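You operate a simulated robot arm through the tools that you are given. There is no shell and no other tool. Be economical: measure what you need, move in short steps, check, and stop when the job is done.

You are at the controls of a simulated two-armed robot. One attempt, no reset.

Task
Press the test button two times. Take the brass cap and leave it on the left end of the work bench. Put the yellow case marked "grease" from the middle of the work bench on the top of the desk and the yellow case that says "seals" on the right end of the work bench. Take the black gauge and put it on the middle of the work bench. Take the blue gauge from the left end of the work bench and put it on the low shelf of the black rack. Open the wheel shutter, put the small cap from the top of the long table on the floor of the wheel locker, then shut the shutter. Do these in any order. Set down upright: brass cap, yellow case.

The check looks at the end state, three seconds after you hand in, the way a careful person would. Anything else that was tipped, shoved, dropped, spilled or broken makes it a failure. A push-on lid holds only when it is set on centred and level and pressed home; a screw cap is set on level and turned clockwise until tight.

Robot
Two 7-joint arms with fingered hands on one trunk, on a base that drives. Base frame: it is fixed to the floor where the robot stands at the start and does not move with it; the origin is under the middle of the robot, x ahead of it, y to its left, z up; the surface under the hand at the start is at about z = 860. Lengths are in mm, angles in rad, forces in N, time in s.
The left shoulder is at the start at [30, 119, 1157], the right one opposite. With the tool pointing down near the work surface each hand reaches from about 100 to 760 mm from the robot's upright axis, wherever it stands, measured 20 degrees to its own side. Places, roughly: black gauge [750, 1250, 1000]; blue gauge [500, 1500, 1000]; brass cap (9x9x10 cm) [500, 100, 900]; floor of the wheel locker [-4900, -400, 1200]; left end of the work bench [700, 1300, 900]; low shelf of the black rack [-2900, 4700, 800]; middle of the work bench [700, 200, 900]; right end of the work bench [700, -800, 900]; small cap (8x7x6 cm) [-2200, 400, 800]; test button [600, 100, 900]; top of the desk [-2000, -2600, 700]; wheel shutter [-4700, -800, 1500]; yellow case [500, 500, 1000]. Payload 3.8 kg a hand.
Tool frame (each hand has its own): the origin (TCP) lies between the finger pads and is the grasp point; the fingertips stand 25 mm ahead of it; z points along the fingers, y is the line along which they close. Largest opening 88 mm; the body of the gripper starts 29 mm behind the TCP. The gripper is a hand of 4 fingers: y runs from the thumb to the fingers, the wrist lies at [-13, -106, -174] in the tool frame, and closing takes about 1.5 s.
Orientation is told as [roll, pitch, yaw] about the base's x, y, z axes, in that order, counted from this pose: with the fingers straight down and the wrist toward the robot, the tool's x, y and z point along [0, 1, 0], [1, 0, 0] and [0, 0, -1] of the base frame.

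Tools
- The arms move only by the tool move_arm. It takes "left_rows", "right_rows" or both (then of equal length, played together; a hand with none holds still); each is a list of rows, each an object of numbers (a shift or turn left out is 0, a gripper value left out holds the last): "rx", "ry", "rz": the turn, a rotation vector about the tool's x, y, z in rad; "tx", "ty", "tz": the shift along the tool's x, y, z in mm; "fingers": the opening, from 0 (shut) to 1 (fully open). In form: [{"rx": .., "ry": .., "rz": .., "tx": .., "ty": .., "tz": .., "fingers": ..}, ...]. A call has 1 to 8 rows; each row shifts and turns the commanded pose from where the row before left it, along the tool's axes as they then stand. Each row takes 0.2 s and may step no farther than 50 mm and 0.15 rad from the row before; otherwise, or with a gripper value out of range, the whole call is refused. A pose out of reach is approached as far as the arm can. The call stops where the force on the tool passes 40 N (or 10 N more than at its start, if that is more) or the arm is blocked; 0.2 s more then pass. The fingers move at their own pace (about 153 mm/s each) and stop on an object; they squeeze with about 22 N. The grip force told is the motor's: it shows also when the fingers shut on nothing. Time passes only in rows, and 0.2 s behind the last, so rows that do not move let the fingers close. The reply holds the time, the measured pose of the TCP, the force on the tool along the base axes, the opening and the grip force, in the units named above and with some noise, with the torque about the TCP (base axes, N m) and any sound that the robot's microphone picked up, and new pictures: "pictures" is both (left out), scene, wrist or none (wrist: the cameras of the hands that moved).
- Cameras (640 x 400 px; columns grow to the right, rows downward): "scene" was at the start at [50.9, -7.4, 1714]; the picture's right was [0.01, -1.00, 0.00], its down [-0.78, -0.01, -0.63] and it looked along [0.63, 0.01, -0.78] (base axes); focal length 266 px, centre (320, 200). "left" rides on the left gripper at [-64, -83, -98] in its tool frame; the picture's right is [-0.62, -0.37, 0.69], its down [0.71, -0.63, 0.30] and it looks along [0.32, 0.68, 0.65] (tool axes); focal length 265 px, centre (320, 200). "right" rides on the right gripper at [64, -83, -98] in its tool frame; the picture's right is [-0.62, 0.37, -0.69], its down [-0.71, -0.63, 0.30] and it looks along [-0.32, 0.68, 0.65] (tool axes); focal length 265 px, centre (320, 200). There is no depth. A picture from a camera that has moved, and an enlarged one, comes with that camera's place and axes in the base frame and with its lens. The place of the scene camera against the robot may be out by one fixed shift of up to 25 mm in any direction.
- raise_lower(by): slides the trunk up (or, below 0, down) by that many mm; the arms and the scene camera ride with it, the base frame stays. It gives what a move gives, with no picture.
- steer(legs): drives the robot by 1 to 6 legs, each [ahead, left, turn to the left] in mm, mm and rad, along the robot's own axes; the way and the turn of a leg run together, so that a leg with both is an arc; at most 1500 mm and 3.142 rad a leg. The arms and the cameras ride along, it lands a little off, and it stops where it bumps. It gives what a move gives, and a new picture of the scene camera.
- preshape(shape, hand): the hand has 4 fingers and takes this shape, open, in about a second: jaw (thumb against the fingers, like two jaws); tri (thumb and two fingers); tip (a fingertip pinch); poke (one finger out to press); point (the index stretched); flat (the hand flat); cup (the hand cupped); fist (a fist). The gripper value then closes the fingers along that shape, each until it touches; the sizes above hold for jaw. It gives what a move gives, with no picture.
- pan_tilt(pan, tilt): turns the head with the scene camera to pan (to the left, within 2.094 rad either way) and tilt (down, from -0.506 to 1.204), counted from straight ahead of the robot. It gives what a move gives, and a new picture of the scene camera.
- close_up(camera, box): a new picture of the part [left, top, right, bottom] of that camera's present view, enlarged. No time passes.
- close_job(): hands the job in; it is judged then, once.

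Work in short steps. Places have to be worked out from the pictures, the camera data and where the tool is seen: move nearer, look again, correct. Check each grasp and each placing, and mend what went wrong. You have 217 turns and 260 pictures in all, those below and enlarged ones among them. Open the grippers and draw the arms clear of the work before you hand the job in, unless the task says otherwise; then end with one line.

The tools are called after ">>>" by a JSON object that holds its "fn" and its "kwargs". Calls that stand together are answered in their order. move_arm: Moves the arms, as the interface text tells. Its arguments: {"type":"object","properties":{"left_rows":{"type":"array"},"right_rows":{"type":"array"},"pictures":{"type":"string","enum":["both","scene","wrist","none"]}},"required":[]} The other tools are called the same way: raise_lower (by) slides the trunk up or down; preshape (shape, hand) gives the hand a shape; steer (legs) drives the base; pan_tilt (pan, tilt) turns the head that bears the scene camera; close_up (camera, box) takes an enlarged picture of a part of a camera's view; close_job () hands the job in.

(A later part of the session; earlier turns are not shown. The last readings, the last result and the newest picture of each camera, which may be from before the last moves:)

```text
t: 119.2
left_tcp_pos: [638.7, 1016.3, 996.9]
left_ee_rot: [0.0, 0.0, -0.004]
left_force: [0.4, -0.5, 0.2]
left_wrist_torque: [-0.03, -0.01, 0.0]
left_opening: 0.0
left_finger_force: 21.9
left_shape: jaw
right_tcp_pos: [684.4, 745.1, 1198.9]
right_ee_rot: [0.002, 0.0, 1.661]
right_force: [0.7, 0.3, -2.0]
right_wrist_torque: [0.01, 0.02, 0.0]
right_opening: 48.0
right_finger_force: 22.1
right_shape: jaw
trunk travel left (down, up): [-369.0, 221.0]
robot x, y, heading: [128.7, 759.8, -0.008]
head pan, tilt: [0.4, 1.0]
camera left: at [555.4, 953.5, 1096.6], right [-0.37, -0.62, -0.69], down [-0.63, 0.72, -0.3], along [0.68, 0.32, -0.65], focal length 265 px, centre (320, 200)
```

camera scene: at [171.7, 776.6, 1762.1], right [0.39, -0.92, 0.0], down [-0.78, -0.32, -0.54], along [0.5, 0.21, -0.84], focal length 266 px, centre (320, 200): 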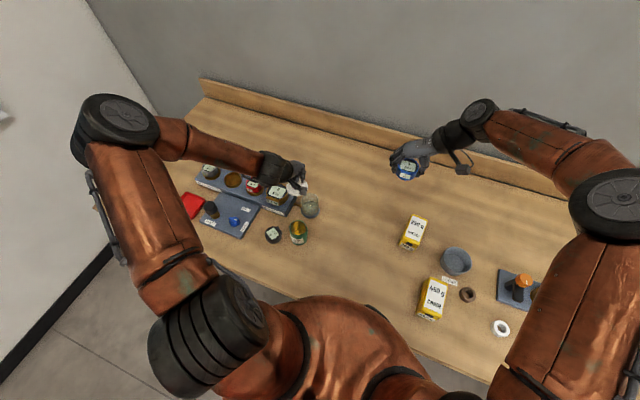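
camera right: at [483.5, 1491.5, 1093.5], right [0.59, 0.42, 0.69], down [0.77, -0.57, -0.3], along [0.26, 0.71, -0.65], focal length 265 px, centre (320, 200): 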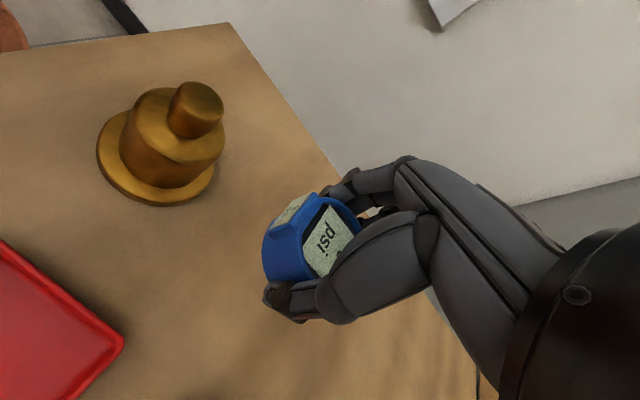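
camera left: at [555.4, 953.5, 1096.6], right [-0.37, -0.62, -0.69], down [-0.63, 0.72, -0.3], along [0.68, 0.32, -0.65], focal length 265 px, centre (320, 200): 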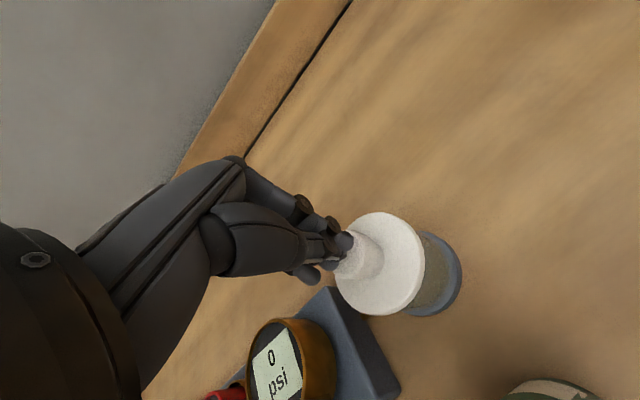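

Fingertips are over the knob; press down in small steps.

>>> {"fn": "move_arm", "kwargs": {"left_rows": [{"tz": 6}, {"tz": 4}, {"tz": 3}, {"tz": 3}, {"tz": 3}, {"tz": 3}], "pictures": "none"}}

```text
t: 120.0
left_tcp_pos: [641.5, 1016.3, 993.7]
left_ee_rot: [0.002, -0.014, -0.006]
left_force: [-9.0, 0.9, 20.1]
left_wrist_torque: [0.02, 0.35, -0.03]
left_opening: 0.0
left_finger_force: 21.6
left_shape: jaw
right_tcp_pos: [681.5, 744.2, 1200.8]
right_ee_rot: [0.002, -0.004, 1.662]
right_force: [0.4, -0.5, -1.7]
right_wrist_torque: [0.01, 0.05, -0.01]
right_opening: 47.6
right_finger_force: 21.9
right_shape: jaw
trunk travel left (down, up): [-369.0, 221.0]
robot x, y, heading: [131.9, 757.8, -0.0]
head pan, tilt: [0.4, 1.0]
stopped in row 3 (left hand): the force on the tool passed its limit at 45 N (the readings are from after the stop); the commanded pose is now the measured one
```

Pressed to 45 N without further click: seated. Rise and inspect.

>>> {"fn": "move_arm", "kwargs": {"left_rows": [{"tz": -20}, {"tz": -40}, {"ty": -40, "tz": -20, "fingers": 1}, {"ty": -40}, {"ty": -40}], "pictures": "none"}}

>>> {"fn": "close_up", "kwargs": {"camera": "scene", "box": [190, 140, 350, 240]}}

>>> {"fn": "close_up", "kwargs": {"camera": "left", "box": [240, 60, 480, 250]}}

```text
t: 121.2
left_tcp_pos: [522.7, 1016.6, 1069.1]
left_ee_rot: [0.003, -0.011, -0.004]
left_force: [-0.6, 0.1, 0.4]
left_wrist_torque: [-0.01, -0.02, -0.03]
left_opening: 87.9
left_finger_force: 0.1
left_shape: jaw
right_tcp_pos: [682.9, 744.6, 1200.6]
right_ee_rot: [0.002, -0.002, 1.661]
right_force: [0.8, -0.3, -1.1]
right_wrist_torque: [-0.03, -0.01, 0.0]
right_opening: 47.9
right_finger_force: 22.2
right_shape: jaw
trunk travel left (down, up): [-369.0, 221.0]
robot x, y, heading: [132.1, 757.6, -0.002]
head pan, tilt: [0.4, 1.0]
```

```text
4.00 times, centred on (270, 190) of scene
camera zoom: at [168.7, 777.5, 1762.1], right [0.39, -0.92, 0.0], down [-0.78, -0.32, -0.54], along [0.5, 0.21, -0.84], focal length 1066 px, centre (520, 240)
```

zoom: 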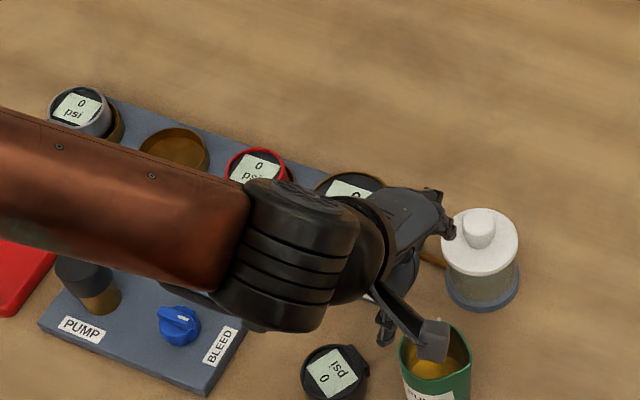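

```text
2.11 times, centred on (360, 155) of left
camera zoom: at [437.5, 952.7, 1168.2], right [-0.36, -0.62, -0.7], down [-0.62, 0.72, -0.31], along [0.69, 0.32, -0.65], focal length 559 px, centre (236, 295)
```

zoom: 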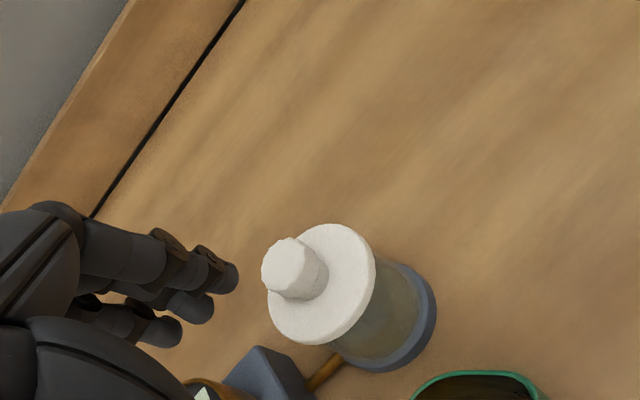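

Lid is back on the jar. Now re-grasp the black gauge at ≈(490,1093), yaw +0.3 to keep away from the oil cup.

>>> {"fn": "move_arm", "kwargs": {"left_rows": [{"tx": 38, "ty": -16}, {"tx": 38, "ty": -16}, {"rz": -0.15, "tz": 20}, {"rz": -0.15, "tz": 20}], "pictures": "wrist"}}

>>> {"fn": "close_up", "kwargs": {"camera": "scene", "box": [220, 180, 348, 260]}}

```text
t: 122.2
left_tcp_pos: [493.3, 1095.7, 1026.4]
left_ee_rot: [-0.004, -0.01, 0.299]
left_force: [-0.4, 0.4, 0.1]
left_wrist_torque: [-0.01, 0.02, -0.04]
left_opening: 87.9
left_finger_force: 0.1
left_shape: jaw
right_tcp_pos: [684.2, 745.7, 1201.4]
right_ee_rot: [0.001, -0.002, 1.661]
right_force: [-0.1, -0.2, -2.4]
right_wrist_torque: [-0.02, -0.03, -0.01]
right_opening: 47.9
right_finger_force: 22.0
right_shape: jaw
trunk travel left (down, up): [-369.0, 221.0]
robot x, y, heading: [129.8, 758.2, -0.002]
head pan, tilt: [0.4, 1.0]
camera left: at [431.5, 1009.1, 1125.4], right [-0.16, -0.7, -0.7], down [-0.81, 0.5, -0.31], along [0.56, 0.51, -0.65], focal length 265 px, centre (320, 200)
```

left: 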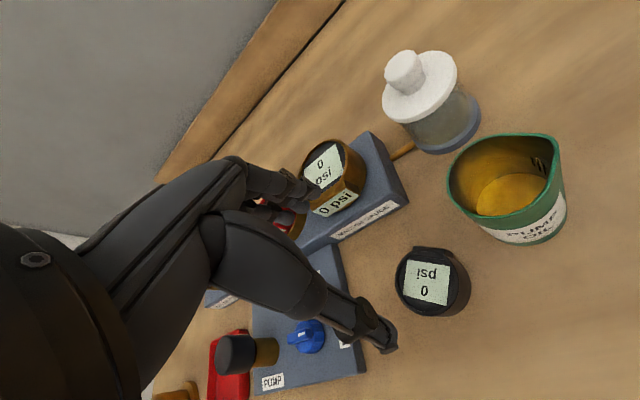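

```text
5.00 times, centred on (284, 220) of scene
camera zoom: at [169.6, 777.9, 1762.1], right [0.39, -0.92, 0.0], down [-0.78, -0.32, -0.54], along [0.5, 0.21, -0.84], focal length 1332 px, centre (500, 100)
```

zoom: 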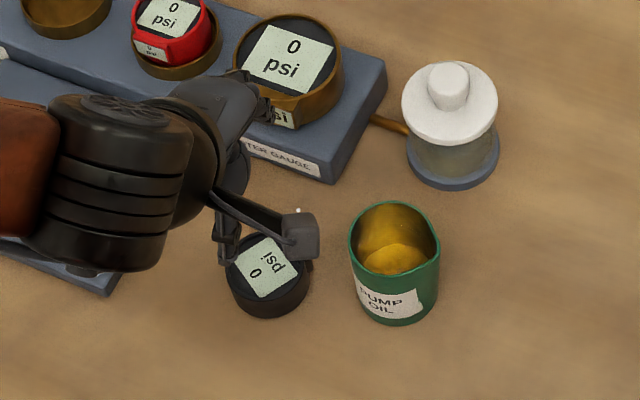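

Gauge centre ≈(486,1094). Shift −7 and descend to z≈892, then close.

>>> {"fn": "move_arm", "kwargs": {"left_rows": [{"ty": -7.3, "tz": 35}, {"tz": 40}, {"tz": 35}, {"tz": 24}], "pictures": "wrist"}}

```text
t: 123.2
left_tcp_pos: [484.5, 1093.4, 894.1]
left_ee_rot: [0.0, -0.011, 0.295]
left_force: [-0.3, 0.5, -0.2]
left_wrist_torque: [0.01, -0.01, -0.02]
left_opening: 87.6
left_finger_force: 0.0
left_shape: jaw
right_tcp_pos: [684.1, 744.1, 1198.9]
right_ee_rot: [0.002, 0.0, 1.66]
right_force: [-1.0, 0.4, -1.3]
right_wrist_torque: [0.03, 0.02, -0.01]
right_opening: 47.8
right_finger_force: 21.4
right_shape: jaw
trunk travel left (down, up): [-369.0, 221.0]
robot x, y, heading: [127.5, 757.3, -0.006]
head pan, tilt: [0.4, 1.0]
camera left: at [423.4, 1007.0, 991.5], right [-0.17, -0.7, -0.7], down [-0.81, 0.5, -0.31], along [0.57, 0.51, -0.65], focal length 265 px, centre (320, 200)
```

left: 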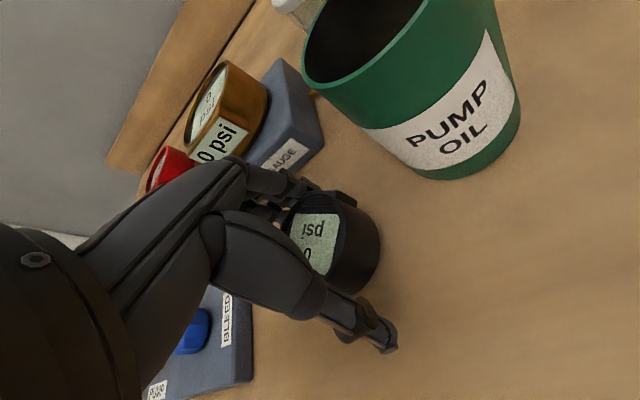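

>>> {"fn": "move_arm", "kwargs": {"left_rows": [{"fingers": 0}, {}, {}, {}, {}, {"tz": -25}, {"tz": -40}, {"tz": -40}], "pictures": "wrist"}}

```text
t: 125.0
left_tcp_pos: [482.1, 1092.5, 1000.0]
left_ee_rot: [-0.001, -0.007, 0.293]
left_force: [0.6, -0.1, -1.7]
left_wrist_torque: [0.03, 0.02, 0.0]
left_opening: 47.7
left_finger_force: 21.9
left_shape: jaw
right_tcp_pos: [683.8, 743.2, 1200.4]
right_ee_rot: [0.001, -0.001, 1.661]
right_force: [-0.5, 0.2, -1.8]
right_wrist_torque: [0.05, -0.02, -0.01]
right_opening: 47.6
right_finger_force: 21.8
right_shape: jaw
trunk travel left (down, up): [-369.0, 221.0]
robot x, y, heading: [131.5, 758.9, -0.008]
head pan, tilt: [0.4, 1.0]
camera left: at [420.2, 1007.0, 1098.1], right [-0.17, -0.7, -0.7], down [-0.81, 0.5, -0.31], along [0.57, 0.51, -0.65], focal length 265 px, centre (320, 200)
```

left: 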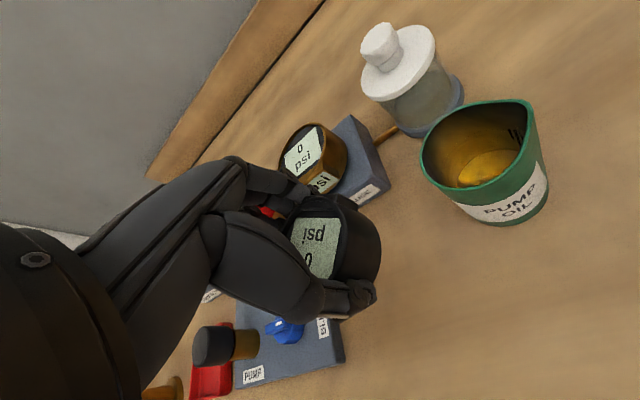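

Gauge held. Raise it well clear (verified before driving).

>>> {"fn": "move_arm", "kwargs": {"left_rows": [{"tz": -40}, {"tz": -40}, {"tz": -40}], "pictures": "none"}}

```text
t: 125.8
left_tcp_pos: [484.2, 1094.4, 1119.6]
left_ee_rot: [0.0, -0.01, 0.295]
left_force: [0.3, -0.5, -0.4]
left_wrist_torque: [-0.02, 0.03, -0.01]
left_opening: 47.4
left_finger_force: 22.0
left_shape: jaw
right_tcp_pos: [683.5, 744.2, 1200.7]
right_ee_rot: [0.003, -0.004, 1.662]
right_force: [0.8, -0.2, -1.7]
right_wrist_torque: [-0.01, 0.04, 0.01]
right_opening: 48.0
right_finger_force: 22.0
right_shape: jaw
trunk travel left (down, up): [-369.0, 221.0]
robot x, y, heading: [134.3, 758.5, -0.006]
head pan, tilt: [0.4, 1.0]
```

>>> {"fn": "steer", "kwargs": {"legs": [[-120, 0, 0], [0, -1020, 0.005]]}}

>>> {"fn": "pan_tilt", "kwargs": {"pan": 0.5, "tilt": 0.95}}

```text
t: 131.9
left_tcp_pos: [353.5, 74.3, 1119.5]
left_ee_rot: [-0.001, -0.011, 0.301]
left_force: [-0.1, -0.2, -1.4]
left_wrist_torque: [0.01, 0.02, 0.03]
left_opening: 47.7
left_finger_force: 22.1
left_shape: jaw
right_tcp_pos: [555.5, -274.2, 1199.1]
right_ee_rot: [0.003, -0.001, 1.667]
right_force: [-0.2, -0.4, -1.6]
right_wrist_torque: [-0.02, -0.02, 0.02]
right_opening: 47.9
right_finger_force: 21.9
right_shape: jaw
trunk travel left (down, up): [-369.0, 221.0]
robot x, y, heading: [4.8, -264.6, 0.003]
head pan, tilt: [0.4, 1.0]
camera scene: at [42.8, -244.5, 1762.1], right [0.39, -0.92, 0.0], down [-0.77, -0.33, -0.54], along [0.5, 0.21, -0.84], focal length 266 px, centre (320, 200)
```

scene: 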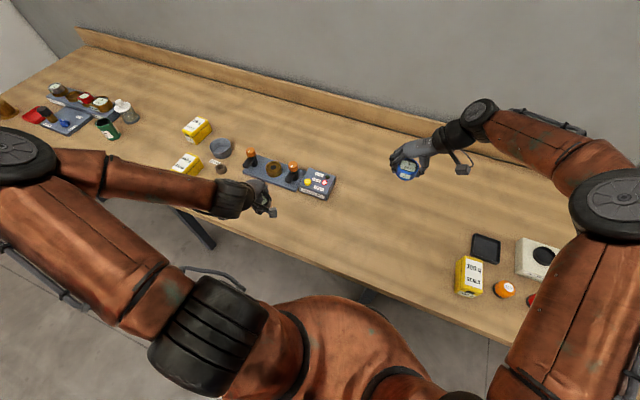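

```text
t: 132.6
left_tcp_pos: [354.2, 74.7, 1119.9]
left_ee_rot: [-0.001, -0.012, 0.302]
left_force: [0.0, 0.0, -2.3]
left_wrist_torque: [0.0, 0.01, -0.05]
left_opening: 47.9
left_finger_force: 22.4
left_shape: jaw
right_tcp_pos: [556.6, -273.6, 1199.4]
right_ee_rot: [0.002, -0.002, 1.67]
right_force: [-0.8, 0.1, -2.2]
right_wrist_torque: [0.0, 0.02, 0.01]
right_opening: 48.1
right_finger_force: 21.9
right_shape: jaw
trunk travel left (down, up): [-369.0, 221.0]
robot x, y, heading: [4.2, -262.5, -0.0]
head pan, tilt: [0.499, 0.949]
camera scene: at [42.5, -236.9, 1765.7], right [0.48, -0.88, 0.0], down [-0.71, -0.39, -0.58], along [0.51, 0.28, -0.81], focal length 266 px, centre (320, 200)
```

scene: 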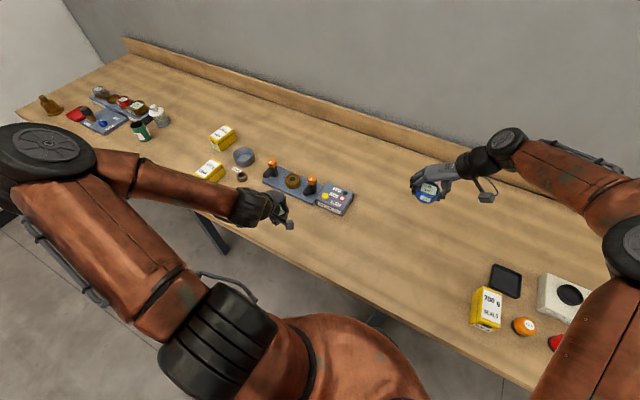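

Carry it to (454,60) and lower.

>>> {"fn": "move_arm", "kwargs": {"left_rows": [{"tx": -14.7, "ty": 30.3}, {"tx": -14.7, "ty": 30.3}, {"tx": -14.7, "ty": 30.3}, {"tz": 40}, {"tz": 40}, {"tz": 40}], "pictures": "both"}}

```text
t: 134.0
left_tcp_pos: [455.1, 61.5, 998.7]
left_ee_rot: [-0.003, -0.01, 0.302]
left_force: [-0.7, 0.3, -2.5]
left_wrist_torque: [0.01, 0.01, 0.0]
left_opening: 47.7
left_finger_force: 22.1
left_shape: jaw
right_tcp_pos: [557.4, -273.7, 1200.0]
right_ee_rot: [0.002, -0.002, 1.67]
right_force: [-0.1, -0.5, -2.2]
right_wrist_torque: [0.0, 0.02, 0.03]
right_opening: 48.0
right_finger_force: 22.3
right_shape: jaw
trunk travel left (down, up): [-369.0, 221.0]
robot x, y, heading: [6.3, -263.2, 0.003]
head pan, tilt: [0.499, 0.949]
camera scene: at [43.1, -236.2, 1765.7], right [0.48, -0.88, 0.0], down [-0.71, -0.39, -0.58], along [0.51, 0.28, -0.81], focal length 266 px, centre (320, 200)
camera left: at [394.7, -25.1, 1097.2], right [-0.16, -0.7, -0.7], down [-0.81, 0.5, -0.31], along [0.56, 0.51, -0.65], focal length 265 px, centre (320, 200)
```

scene: 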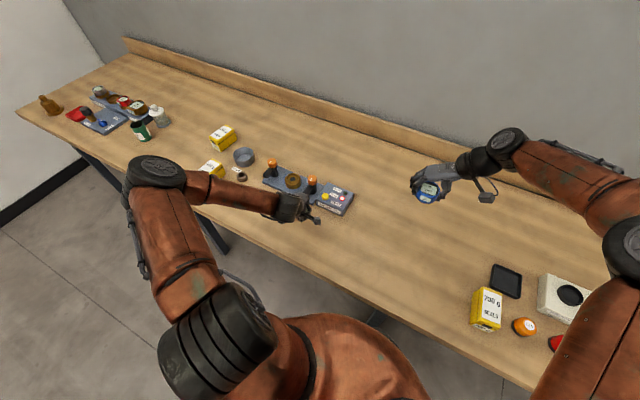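
left: 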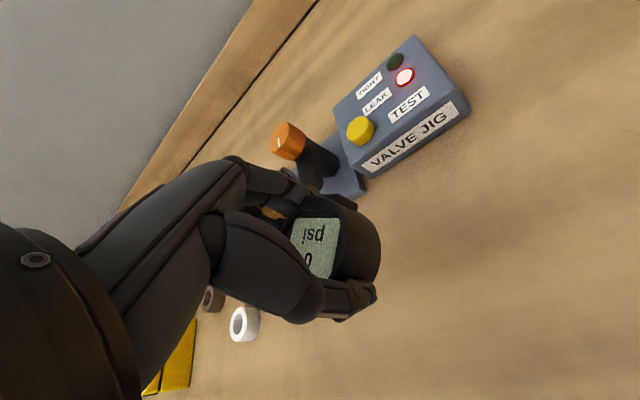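

>>> {"fn": "move_arm", "kwargs": {"left_rows": [{"tz": 40}, {"tz": 40}, {"tz": 16}, {"tz": 4}, {"tz": 3}, {"tz": 2}], "pictures": "none"}}

```text
t: 135.4
left_tcp_pos: [456.8, 58.0, 895.2]
left_ee_rot: [-0.002, -0.009, 0.301]
left_force: [0.0, 0.2, -1.1]
left_wrist_torque: [-0.04, -0.01, 0.02]
left_opening: 47.7
left_finger_force: 22.2
left_shape: jaw
right_tcp_pos: [555.9, -274.6, 1199.6]
right_ee_rot: [0.003, -0.002, 1.668]
right_force: [0.5, 0.1, -2.2]
right_wrist_torque: [0.0, -0.04, 0.0]
right_opening: 48.1
right_finger_force: 21.7
right_shape: jaw
trunk travel left (down, up): [-369.0, 221.0]
robot x, y, heading: [0.9, -262.2, -0.003]
head pan, tilt: [0.499, 0.949]
```

>>> {"fn": "move_arm", "kwargs": {"left_rows": [{"tz": 2}, {"tz": 2}], "pictures": "none"}}

```text
t: 136.0
left_tcp_pos: [456.2, 59.5, 892.3]
left_ee_rot: [-0.001, -0.011, 0.301]
left_force: [0.2, -0.9, 6.7]
left_wrist_torque: [0.0, 0.02, 0.02]
left_opening: 47.3
left_finger_force: 21.7
left_shape: jaw
right_tcp_pos: [555.9, -274.6, 1200.3]
right_ee_rot: [0.004, 0.0, 1.667]
right_force: [0.0, -0.1, -1.9]
right_wrist_torque: [-0.02, 0.06, 0.0]
right_opening: 48.1
right_finger_force: 22.1
right_shape: jaw
trunk travel left (down, up): [-369.0, 221.0]
robot x, y, heading: [3.9, -263.3, 0.003]
head pan, tilt: [0.499, 0.949]
```

Contact. Release and rise.

>>> {"fn": "move_arm", "kwargs": {"left_rows": [{"fingers": 1}, {}, {}, {}, {"tz": -25}, {"tz": -45}, {"tz": -45}, {"tz": -45}], "pictures": "wrist"}}

```text
t: 137.8
left_tcp_pos: [454.5, 57.5, 1052.3]
left_ee_rot: [0.0, -0.009, 0.303]
left_force: [0.4, -0.4, -0.5]
left_wrist_torque: [0.01, 0.0, 0.0]
left_opening: 87.7
left_finger_force: 0.0
left_shape: jaw
right_tcp_pos: [556.9, -274.5, 1199.4]
right_ee_rot: [0.005, -0.001, 1.67]
right_force: [0.0, -0.5, -2.0]
right_wrist_torque: [0.01, 0.02, -0.01]
right_opening: 47.8
right_finger_force: 21.8
right_shape: jaw
trunk travel left (down, up): [-369.0, 221.0]
robot x, y, heading: [3.1, -266.1, 0.001]
head pan, tilt: [0.499, 0.949]
camera left: at [393.4, -29.1, 1150.4], right [-0.16, -0.7, -0.7], down [-0.81, 0.5, -0.31], along [0.56, 0.51, -0.65], focal length 265 px, centre (320, 200)
```

left: 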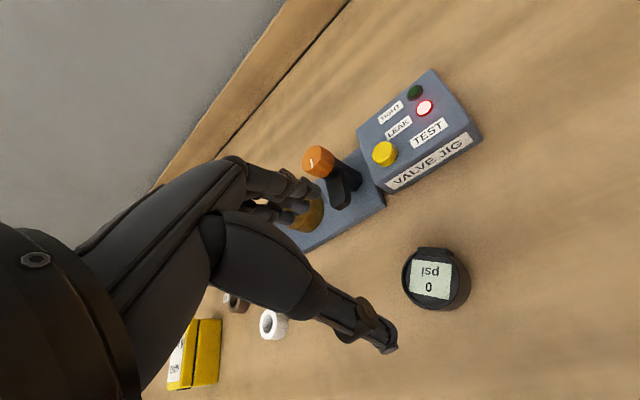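

Black gauge placed in the middle. Next GREASE (~(695,640)) with the left hand at yaw −90°; first make room: right hand (blue gauge) moves to the right, left hand rotates.

>>> {"fn": "move_arm", "kwargs": {"right_rows": [{"ty": -40}, {"ty": -40}, {"ty": -40}, {"ty": -40}, {"ty": -40}, {"ty": -30}, {}, {}], "left_rows": [{"tz": -40}, {"tz": -40}, {"rz": 0.15}, {"rz": 0.15}, {"rz": 0.15}, {"rz": 0.15}, {"rz": 0.15}, {"rz": 0.15}], "pictures": "none"}}

>>> {"fn": "move_arm", "kwargs": {"left_rows": [{"rz": 0.15}, {"rz": 0.15}, {"rz": 0.15}, {"rz": 0.15}, {"rz": 0.15}, {"rz": 0.15}, {"rz": 0.07}], "pictures": "scene"}}

```text
t: 139.6
left_tcp_pos: [472.4, 63.8, 1132.2]
left_ee_rot: [0.064, -0.069, -0.429]
left_force: [0.4, 0.1, -0.4]
left_wrist_torque: [0.01, 0.0, -0.01]
left_opening: 87.7
left_finger_force: 0.1
left_shape: jaw
left hand out of reach, approached as far as the arm can: row 7, 8
right_tcp_pos: [579.2, -501.7, 1200.1]
right_ee_rot: [0.002, -0.002, 1.669]
right_force: [0.3, 1.5, -1.7]
right_wrist_torque: [0.0, 0.04, 0.01]
right_opening: 47.6
right_finger_force: 21.9
right_shape: jaw
trunk travel left (down, up): [-369.0, 221.0]
robot x, y, heading: [2.5, -259.7, 0.003]
head pan, tilt: [0.499, 0.949]
```

```text
t: 141.2
left_tcp_pos: [458.0, 59.9, 1126.4]
left_ee_rot: [0.015, 0.017, -1.507]
left_force: [-0.1, -0.1, -0.1]
left_wrist_torque: [-0.02, -0.01, 0.02]
left_opening: 87.7
left_finger_force: 0.2
left_shape: jaw
left hand out of reach, approached as far as the arm can: row 1
right_tcp_pos: [579.7, -501.2, 1200.9]
right_ee_rot: [0.002, -0.001, 1.669]
right_force: [0.4, -0.1, -1.3]
right_wrist_torque: [-0.02, 0.03, -0.04]
right_opening: 47.6
right_finger_force: 22.3
right_shape: jaw
trunk travel left (down, up): [-369.0, 221.0]
robot x, y, heading: [1.8, -261.4, 0.002]
head pan, tilt: [0.499, 0.949]
camera scene: at [42.7, -237.1, 1765.7], right [0.48, -0.88, 0.0], down [-0.71, -0.39, -0.58], along [0.51, 0.28, -0.81], focal length 266 px, centre (320, 200)
```

scene: 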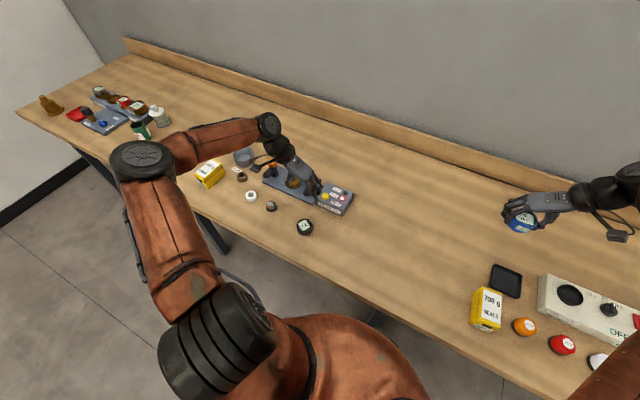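

Now drive left and slightly forward so the GREASE case is within reach (x≈110, y≈560).

>>> {"fn": "steer", "kwargs": {"legs": [[0, 820, 0], [105, 0, 0]]}}

>>> {"fn": "pan_tilt", "kwargs": {"pan": 0.2, "tilt": 0.95}}

>>> {"fn": "close_up", "kwargs": {"camera": "left", "box": [0, 0, 640, 400]}}

```text
t: 146.5
left_tcp_pos: [577.5, 887.7, 1127.0]
left_ee_rot: [0.015, 0.016, -1.526]
left_force: [0.3, 0.9, -0.3]
left_wrist_torque: [0.0, -0.01, 0.01]
left_opening: 87.6
left_finger_force: 0.1
left_shape: jaw
right_tcp_pos: [689.0, 324.5, 1200.8]
right_ee_rot: [0.001, -0.001, 1.647]
right_force: [-0.7, 0.7, -1.7]
right_wrist_torque: [0.01, 0.02, 0.01]
right_opening: 47.8
right_finger_force: 21.7
right_shape: jaw
trunk travel left (down, up): [-369.0, 221.0]
robot x, y, heading: [115.7, 576.3, -0.019]
head pan, tilt: [0.499, 0.949]
camera scene: at [157.5, 599.7, 1765.7], right [0.46, -0.89, 0.0], down [-0.72, -0.38, -0.58], along [0.52, 0.27, -0.81], focal length 266 px, centre (320, 200)
```

scene: 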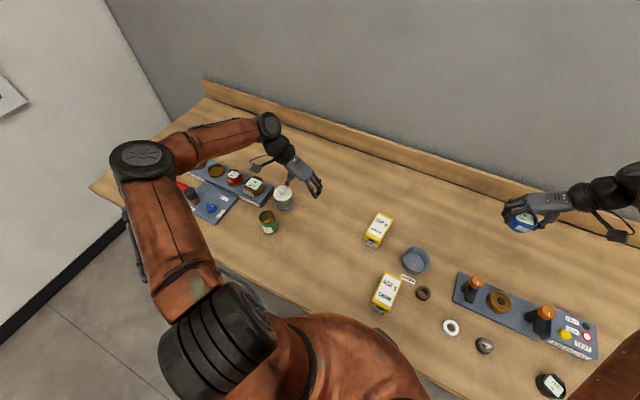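

```text
t: 147.3
left_tcp_pos: [577.0, 888.9, 1127.0]
left_ee_rot: [0.016, 0.018, -1.526]
left_force: [0.3, 0.6, -0.3]
left_wrist_torque: [0.01, 0.01, 0.01]
left_opening: 87.8
left_finger_force: 0.0
left_shape: jaw
right_tcp_pos: [687.7, 325.2, 1202.5]
right_ee_rot: [0.002, -0.001, 1.648]
right_force: [-0.2, 0.4, -1.2]
right_wrist_torque: [-0.04, 0.04, -0.01]
right_opening: 48.0
right_finger_force: 22.0
right_shape: jaw
trunk travel left (down, up): [-369.0, 221.0]
robot x, y, heading: [120.0, 574.3, -0.014]
head pan, tilt: [0.201, 0.949]
camera scene: at [163.2, 579.3, 1765.7], right [0.18, -0.98, 0.0], down [-0.8, -0.15, -0.58], along [0.57, 0.11, -0.81], focal length 266 px, centre (320, 200)
```

scene: 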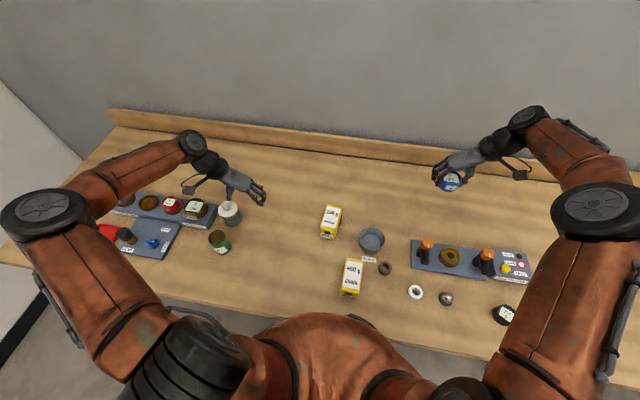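

```text
1.00 times, centred on (320, 200) of left (not enlarged: the box is as wide or as high as the picture)
camera zoom: at [507.9, 966.8, 1226.0], right [-0.63, 0.35, -0.7], down [0.69, 0.67, -0.28], along [0.36, -0.66, -0.66], focal length 265 px, centre (320, 200)
```

zoom: 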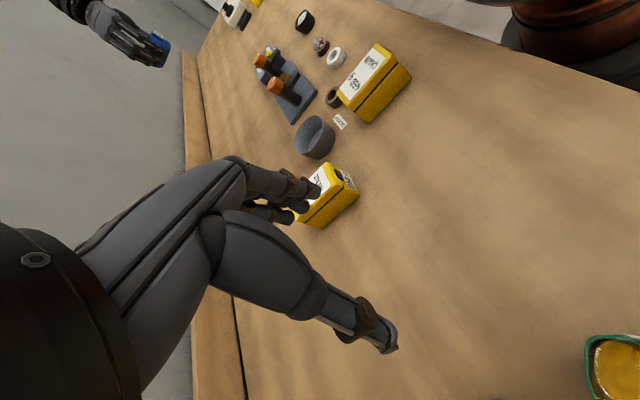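

GREASE near (682,640). Approach with the left hand.

>>> {"fn": "move_arm", "kwargs": {"left_rows": [{"rx": -0.018, "ry": -0.016}, {"tx": 20, "ty": 45}, {"tx": 20, "ty": 45}, {"tx": 20, "ty": 45}, {"tx": 20, "ty": 45}], "pictures": "wrist"}}

```text
t: 148.5
left_tcp_pos: [646.3, 723.1, 1128.3]
left_ee_rot: [0.001, -0.003, -1.525]
left_force: [0.8, 0.2, -0.1]
left_wrist_torque: [0.0, -0.01, -0.03]
left_opening: 87.7
left_finger_force: 0.0
left_shape: jaw
left hand out of reach, approached as far as the arm can: row 5
right_tcp_pos: [689.7, 323.2, 1200.5]
right_ee_rot: [0.002, -0.004, 1.649]
right_force: [-0.5, -0.1, -2.1]
right_wrist_torque: [0.02, 0.0, -0.04]
right_opening: 48.0
right_finger_force: 22.4
right_shape: jaw
trunk travel left (down, up): [-369.0, 221.0]
robot x, y, heading: [117.0, 569.7, -0.016]
head pan, tilt: [0.201, 0.949]
camera left: at [577.5, 803.1, 1227.6], right [-0.64, 0.34, -0.69], down [0.68, 0.66, -0.3], along [0.36, -0.67, -0.65], focal length 265 px, centre (320, 200)
```

left: 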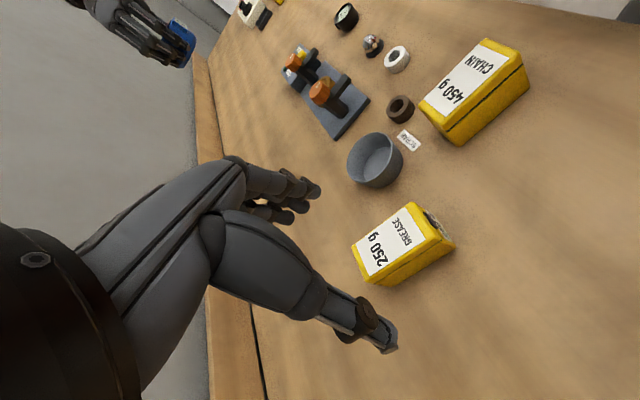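

GREASE: centre ≈(687,631), 106×58, turned −0.12 rad. Lower the trunk to nominal for reach, then move over it.

>>> {"fn": "raise_lower", "kwargs": {"by": -56}}

>>> {"fn": "move_arm", "kwargs": {"left_rows": [{"rz": 0.12}, {"rz": 0.045, "tx": 10, "ty": 30}, {"tx": 15, "ty": 31}, {"tx": 12, "ty": 30}, {"tz": 30}], "pictures": "both"}}

```text
t: 149.4
left_tcp_pos: [645.5, 724.1, 1072.5]
left_ee_rot: [0.003, -0.001, -1.524]
left_force: [-0.3, 0.1, -0.5]
left_wrist_torque: [0.0, 0.0, 0.03]
left_opening: 87.7
left_finger_force: 0.0
left_shape: jaw
right_tcp_pos: [688.6, 324.1, 1144.0]
right_ee_rot: [0.001, -0.002, 1.646]
right_force: [-0.1, 0.3, -1.3]
right_wrist_torque: [0.0, -0.01, 0.02]
right_opening: 47.6
right_finger_force: 21.7
right_shape: jaw
trunk travel left (down, up): [-313.0, 277.0]
robot x, y, heading: [118.3, 574.1, -0.019]
head pan, tilt: [0.201, 0.949]
```

```text
t: 150.6
left_tcp_pos: [595.7, 677.6, 1045.4]
left_ee_rot: [0.002, -0.002, -1.69]
left_force: [0.5, 0.0, 0.0]
left_wrist_torque: [0.0, 0.02, 0.01]
left_opening: 87.6
left_finger_force: 0.1
left_shape: jaw
left hand out of reach, approached as far as the arm can: row 1, 2, 3, 4
right_tcp_pos: [688.4, 323.8, 1144.8]
right_ee_rot: [0.001, -0.003, 1.648]
right_force: [-0.4, -0.6, -1.3]
right_wrist_torque: [-0.02, 0.02, -0.02]
right_opening: 48.1
right_finger_force: 22.2
right_shape: jaw
trunk travel left (down, up): [-313.0, 277.0]
robot x, y, heading: [116.9, 573.6, -0.018]
head pan, tilt: [0.201, 0.949]
camera scene: at [164.1, 579.5, 1709.7], right [0.18, -0.98, 0.0], down [-0.8, -0.15, -0.58], along [0.57, 0.11, -0.81], focal length 266 px, centre (320, 200)
camera left: at [541.7, 768.2, 1143.5], right [-0.57, 0.44, -0.69], down [0.78, 0.54, -0.31], along [0.24, -0.72, -0.65], focal length 265 px, centre (320, 200)
```

scene: 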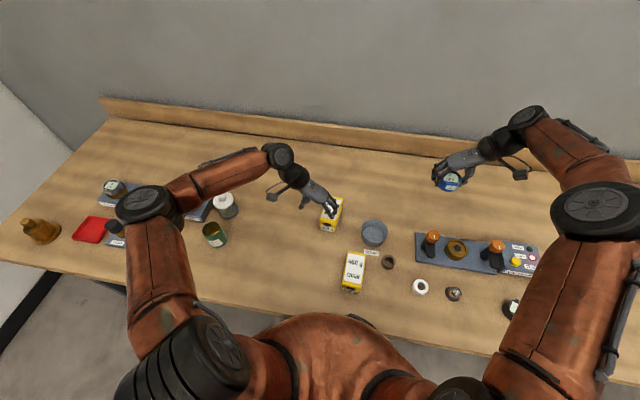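
left: 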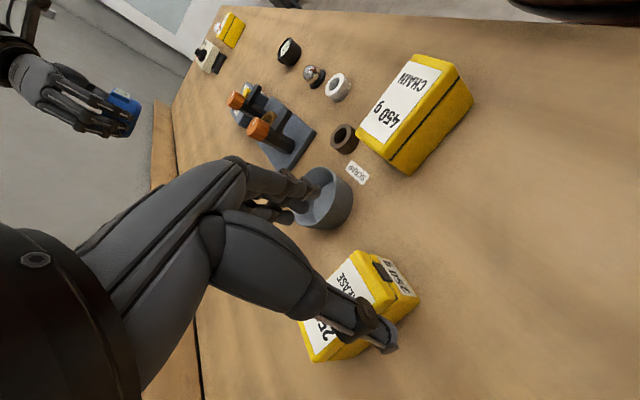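

Reach falls short by ~90 mm. I'll tilt the tool forward (about its closing axis), which keeps the jaws parallel to the case sides and gains reach.

>>> {"fn": "move_arm", "kwargs": {"left_rows": [{"ry": 0.12}, {"ry": 0.12}, {"ry": 0.11}, {"tx": 30, "ty": 12, "tz": 11}, {"tx": 30, "ty": 12, "tz": 11}, {"tx": 30, "ty": 12, "tz": 11}], "pictures": "wrist"}}

```text
t: 152.0
left_tcp_pos: [644.6, 657.3, 1047.6]
left_ee_rot: [0.351, 0.0, -1.69]
left_force: [0.3, -0.4, 0.1]
left_wrist_torque: [0.02, -0.05, -0.01]
left_opening: 87.5
left_finger_force: 0.0
left_shape: jaw
left hand out of reach, approached as far as the arm can: row 5, 6
right_tcp_pos: [688.8, 324.7, 1145.6]
right_ee_rot: [0.001, -0.002, 1.647]
right_force: [0.3, -0.9, -1.9]
right_wrist_torque: [0.02, 0.04, 0.03]
right_opening: 47.8
right_finger_force: 22.3
right_shape: jaw
trunk travel left (down, up): [-313.0, 277.0]
robot x, y, heading: [117.3, 573.2, -0.017]
head pan, tilt: [0.201, 0.949]
camera left: at [560.7, 751.4, 1118.4], right [-0.3, 0.4, -0.86], down [0.84, 0.53, -0.04], along [0.45, -0.74, -0.5], focal length 265 px, centre (320, 200)
```

left: 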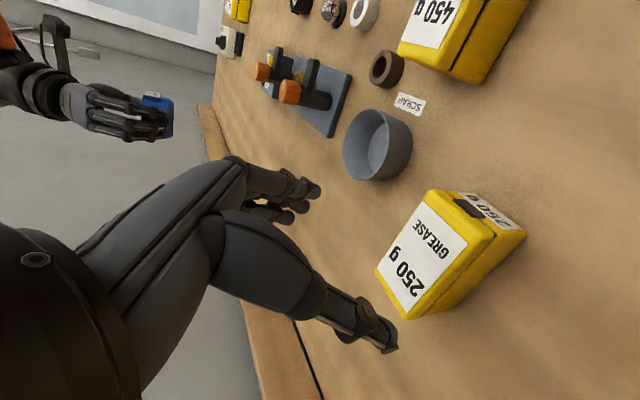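

Add more tilt (to ~0.55), nudge the base 15 mm forward and continue.

>>> {"fn": "steer", "kwargs": {"legs": [[15, 0, 0.0]]}}

>>> {"fn": "move_arm", "kwargs": {"left_rows": [{"ry": 0.1}, {"ry": 0.1}, {"tx": 13, "ty": 11, "tz": 8}, {"tx": 13, "ty": 11, "tz": 8}], "pictures": "wrist"}}

```text
t: 152.8
left_tcp_pos: [657.2, 657.0, 1049.6]
left_ee_rot: [0.353, -0.002, -1.69]
left_force: [0.1, -0.4, -0.1]
left_wrist_torque: [0.03, -0.02, 0.0]
left_opening: 87.5
left_finger_force: 0.1
left_shape: jaw
right_tcp_pos: [703.8, 323.8, 1145.1]
right_ee_rot: [0.001, -0.002, 1.648]
right_force: [0.1, 0.1, -1.3]
right_wrist_torque: [-0.01, 0.04, -0.01]
right_opening: 47.8
right_finger_force: 21.9
right_shape: jaw
trunk travel left (down, up): [-313.0, 277.0]
robot x, y, heading: [132.2, 575.1, -0.017]
head pan, tilt: [0.201, 0.949]
camera scene: at [177.4, 578.9, 1709.8], right [0.18, -0.98, 0.0], down [-0.8, -0.15, -0.58], along [0.57, 0.11, -0.81], focal length 266 px, centre (320, 200)
```

scene: 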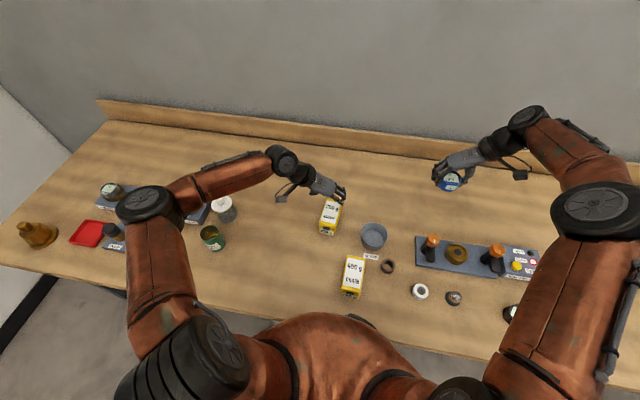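

```text
t: 153.8
left_tcp_pos: [678.2, 641.3, 1050.5]
left_ee_rot: [0.553, -0.003, -1.689]
left_force: [-0.9, -0.2, 0.3]
left_wrist_torque: [-0.03, 0.0, -0.02]
left_opening: 87.8
left_finger_force: 0.2
left_shape: jaw
left hand out of reach, approached as far as the arm can: row 4
right_tcp_pos: [702.5, 324.6, 1144.8]
right_ee_rot: [0.001, 0.0, 1.649]
right_force: [-0.7, -0.2, -0.4]
right_wrist_torque: [0.01, 0.05, 0.01]
right_opening: 47.4
right_finger_force: 21.4
right_shape: jaw
trunk travel left (down, up): [-313.0, 277.0]
robot x, y, heading: [129.5, 576.8, -0.015]
head pan, tilt: [0.201, 0.949]
camera left: at [581.7, 736.1, 1101.3], right [-0.12, 0.38, -0.92], down [0.84, 0.54, 0.11], along [0.53, -0.75, -0.38], focal length 265 px, centre (320, 200)
```

left: 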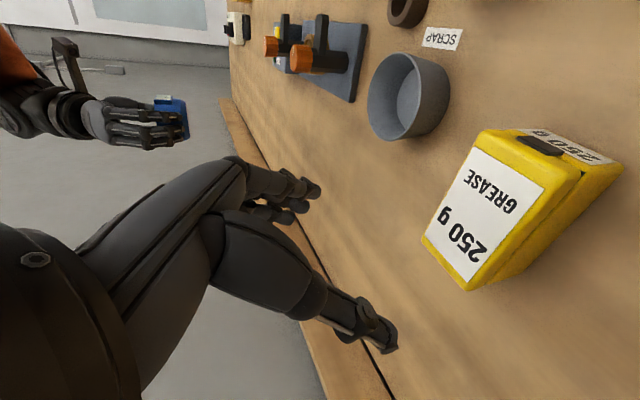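

Aligned within ~5 mm: case centre line y≈636 at x=678. Shift 5 mm and lower with the trunk by 80 first, checking elbow clearance.

>>> {"fn": "move_arm", "kwargs": {"left_rows": [{"ty": 5}], "pictures": "none"}}

>>> {"fn": "raise_lower", "kwargs": {"by": -80}}

>>> {"fn": "pan_tilt", "kwargs": {"pan": 0.5, "tilt": 0.9}}

>>> {"fn": "close_up", "kwargs": {"camera": "left", "box": [200, 100, 600, 350]}}

```text
t: 154.2
left_tcp_pos: [675.1, 635.7, 1052.8]
left_ee_rot: [0.552, -0.004, -1.689]
left_force: [-0.1, -0.8, 0.0]
left_wrist_torque: [0.01, -0.03, 0.0]
left_opening: 87.9
left_finger_force: 0.1
left_shape: jaw
right_tcp_pos: [702.9, 323.9, 1145.0]
right_ee_rot: [0.002, -0.002, 1.647]
right_force: [0.4, 0.4, -2.0]
right_wrist_torque: [-0.01, 0.02, -0.06]
right_opening: 48.0
right_finger_force: 21.9
right_shape: jaw
trunk travel left (down, up): [-313.0, 277.0]
robot x, y, heading: [130.7, 580.1, -0.017]
head pan, tilt: [0.201, 0.949]
```

```text
t: 155.4
left_tcp_pos: [673.1, 637.2, 970.7]
left_ee_rot: [0.552, -0.003, -1.689]
left_force: [-0.5, 0.0, 0.9]
left_wrist_torque: [-0.04, 0.02, -0.01]
left_opening: 87.8
left_finger_force: 0.0
left_shape: jaw
right_tcp_pos: [703.2, 322.9, 1066.2]
right_ee_rot: [0.001, -0.002, 1.647]
right_force: [0.2, 0.2, -2.5]
right_wrist_torque: [0.01, 0.03, -0.02]
right_opening: 47.9
right_finger_force: 21.4
right_shape: jaw
trunk travel left (down, up): [-233.0, 357.0]
robot x, y, heading: [132.6, 577.1, -0.023]
head pan, tilt: [0.201, 0.949]
```

```text
t: 156.2
left_tcp_pos: [674.9, 636.3, 970.7]
left_ee_rot: [0.551, -0.004, -1.689]
left_force: [-0.2, -0.7, 0.1]
left_wrist_torque: [0.0, 0.02, -0.03]
left_opening: 87.5
left_finger_force: 0.0
left_shape: jaw
right_tcp_pos: [703.4, 323.8, 1063.9]
right_ee_rot: [0.003, 0.0, 1.648]
right_force: [-1.1, 0.2, -1.6]
right_wrist_torque: [-0.02, 0.04, -0.02]
right_opening: 47.5
right_finger_force: 22.3
right_shape: jaw
trunk travel left (down, up): [-233.0, 357.0]
robot x, y, heading: [129.6, 572.2, -0.019]
head pan, tilt: [0.499, 0.901]
camera scene: at [173.9, 600.5, 1633.3], right [0.46, -0.89, 0.0], down [-0.7, -0.36, -0.62], along [0.55, 0.29, -0.78], focal length 266 px, centre (320, 200)
```

scene: 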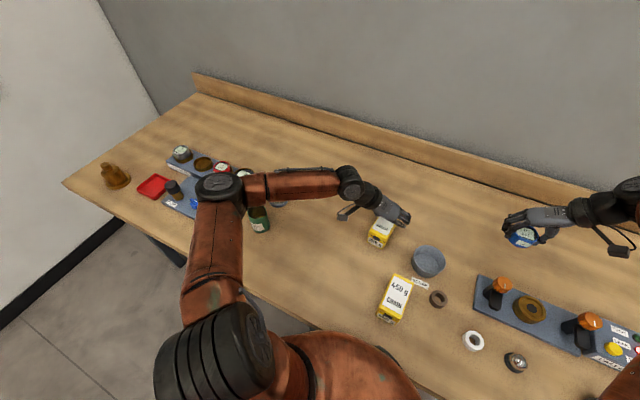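

```text
1.60 times, centred on (400, 225) of left
camera zoom: at [579.2, 732.9, 1021.8], right [-0.12, 0.38, -0.92], down [0.84, 0.54, 0.11], along [0.53, -0.75, -0.38], focal length 425 px, centre (192, 160)
```

zoom: 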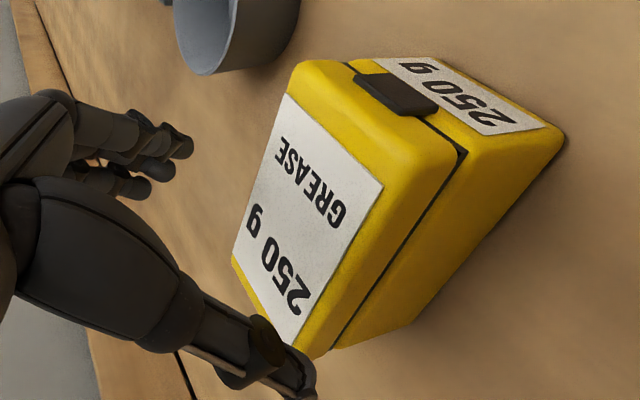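

Elbow has clearance. Lower another 40 mm and check straddling.

>>> {"fn": "raise_lower", "kwargs": {"by": -40}}

>>> {"fn": "close_up", "kwargs": {"camera": "left", "box": [200, 100, 600, 350]}}

>>> {"fn": "close_up", "kwargs": {"camera": "scene", "box": [320, 150, 448, 250]}}

```text
t: 157.0
left_tcp_pos: [674.6, 637.3, 930.3]
left_ee_rot: [0.554, -0.004, -1.689]
left_force: [0.2, -1.0, -0.9]
left_wrist_torque: [-0.01, -0.02, -0.03]
left_opening: 87.7
left_finger_force: 0.1
left_shape: jaw
right_tcp_pos: [703.3, 324.5, 1025.4]
right_ee_rot: [0.003, -0.001, 1.648]
right_force: [0.5, -0.1, -0.9]
right_wrist_torque: [-0.02, 0.02, 0.01]
right_opening: 47.8
right_finger_force: 22.2
right_shape: jaw
trunk travel left (down, up): [-193.0, 397.0]
robot x, y, heading: [135.6, 572.2, -0.016]
head pan, tilt: [0.499, 0.901]
```

```text
1.60 times, centred on (400, 225) of left
camera zoom: at [579.0, 732.9, 982.0], right [-0.12, 0.38, -0.92], down [0.84, 0.54, 0.11], along [0.53, -0.75, -0.38], focal length 425 px, centre (192, 160)
```

zoom: 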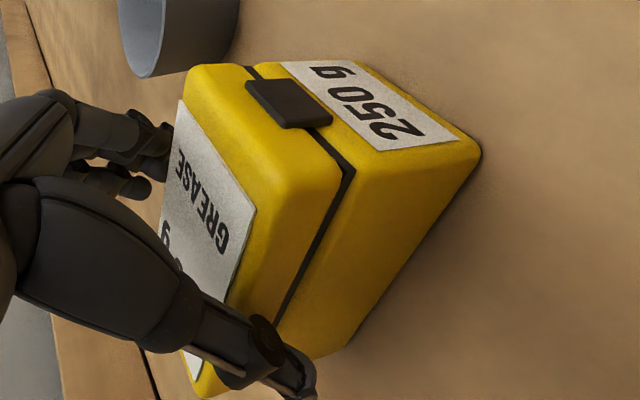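

```text
4.00 times, centred on (384, 200) of scene
camera zoom: at [173.6, 600.6, 1593.4], right [0.46, -0.89, 0.0], down [-0.69, -0.36, -0.62], along [0.55, 0.29, -0.78], focal length 1066 px, centre (64, 200)
```

zoom: 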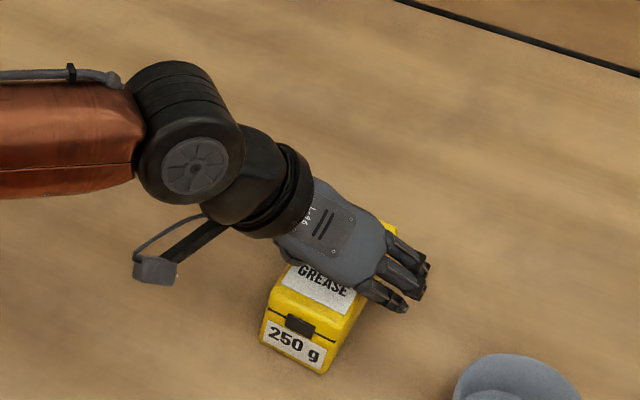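

Straddled properly. Lower 18 mm more and close.

>>> {"fn": "raise_lower", "kwargs": {"by": -18}}

>>> {"fn": "move_arm", "kwargs": {"left_rows": [{"fingers": 0}, {}, {}, {}, {}, {}], "pictures": "wrist"}}

```text
t: 157.7
left_tcp_pos: [674.8, 636.5, 914.4]
left_ee_rot: [0.555, -0.004, -1.688]
left_force: [0.4, 1.1, 7.5]
left_wrist_torque: [0.21, 0.08, -0.02]
left_opening: 87.9
left_finger_force: 0.1
left_shape: jaw
right_tcp_pos: [702.9, 323.8, 1007.7]
right_ee_rot: [0.002, -0.003, 1.647]
right_force: [-0.2, -0.1, -1.8]
right_wrist_torque: [0.01, 0.0, -0.03]
right_opening: 47.8
right_finger_force: 22.3
right_shape: jaw
trunk travel left (down, up): [-175.0, 415.0]
robot x, y, heading: [128.0, 574.5, -0.02]
head pan, tilt: [0.499, 0.901]
```

```text
t: 159.1
left_tcp_pos: [673.9, 638.0, 913.7]
left_ee_rot: [0.553, -0.004, -1.689]
left_force: [0.0, 2.5, 12.1]
left_wrist_torque: [-0.27, 0.14, -0.21]
left_opening: 60.8
left_finger_force: 21.9
left_shape: jaw
right_tcp_pos: [702.2, 323.7, 1007.9]
right_ee_rot: [-0.002, 0.001, 1.649]
right_force: [0.5, -0.4, -2.5]
right_wrist_torque: [0.0, 0.0, 0.0]
right_opening: 47.9
right_finger_force: 22.2
right_shape: jaw
trunk travel left (down, up): [-175.0, 415.0]
robot x, y, heading: [129.0, 572.1, -0.016]
head pan, tilt: [0.499, 0.901]
camera left: at [578.5, 733.0, 964.5], right [-0.12, 0.38, -0.92], down [0.84, 0.54, 0.12], along [0.53, -0.75, -0.38], focal length 265 px, centre (320, 200)
```

left: 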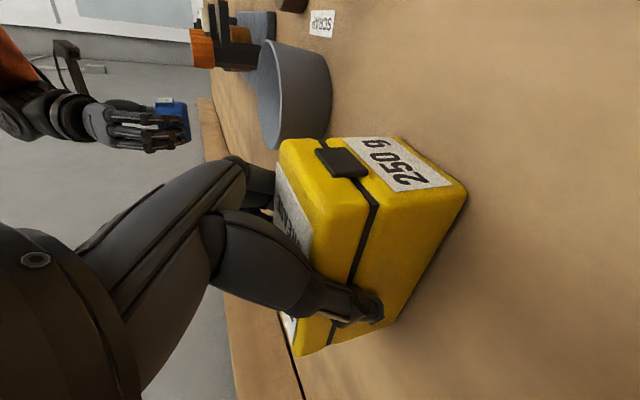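

Gripped (61 mm). Lift with the trunk.

>>> {"fn": "raise_lower", "kwargs": {"by": 60}}

>>> {"fn": "close_up", "kwargs": {"camera": "scene", "box": [300, 140, 460, 240]}}

```text
t: 160.1
left_tcp_pos: [675.1, 637.1, 972.7]
left_ee_rot: [0.551, -0.003, -1.689]
left_force: [-0.1, -0.6, -2.9]
left_wrist_torque: [-0.02, 0.0, 0.02]
left_opening: 60.6
left_finger_force: 21.6
left_shape: jaw
right_tcp_pos: [703.5, 321.9, 1066.5]
right_ee_rot: [0.002, -0.001, 1.648]
right_force: [0.2, 1.2, -1.0]
right_wrist_torque: [0.0, 0.0, 0.02]
right_opening: 47.8
right_finger_force: 21.6
right_shape: jaw
trunk travel left (down, up): [-235.0, 355.0]
robot x, y, heading: [131.2, 574.4, -0.017]
head pan, tilt: [0.499, 0.901]
```

```text
4.00 times, centred on (380, 190) of scene
camera zoom: at [174.2, 600.6, 1635.2], right [0.46, -0.89, 0.0], down [-0.69, -0.36, -0.62], along [0.55, 0.29, -0.78], focal length 1066 px, centre (80, 240)
```

zoom: 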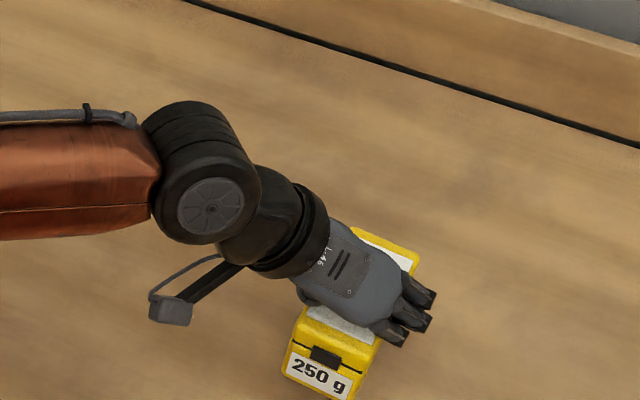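

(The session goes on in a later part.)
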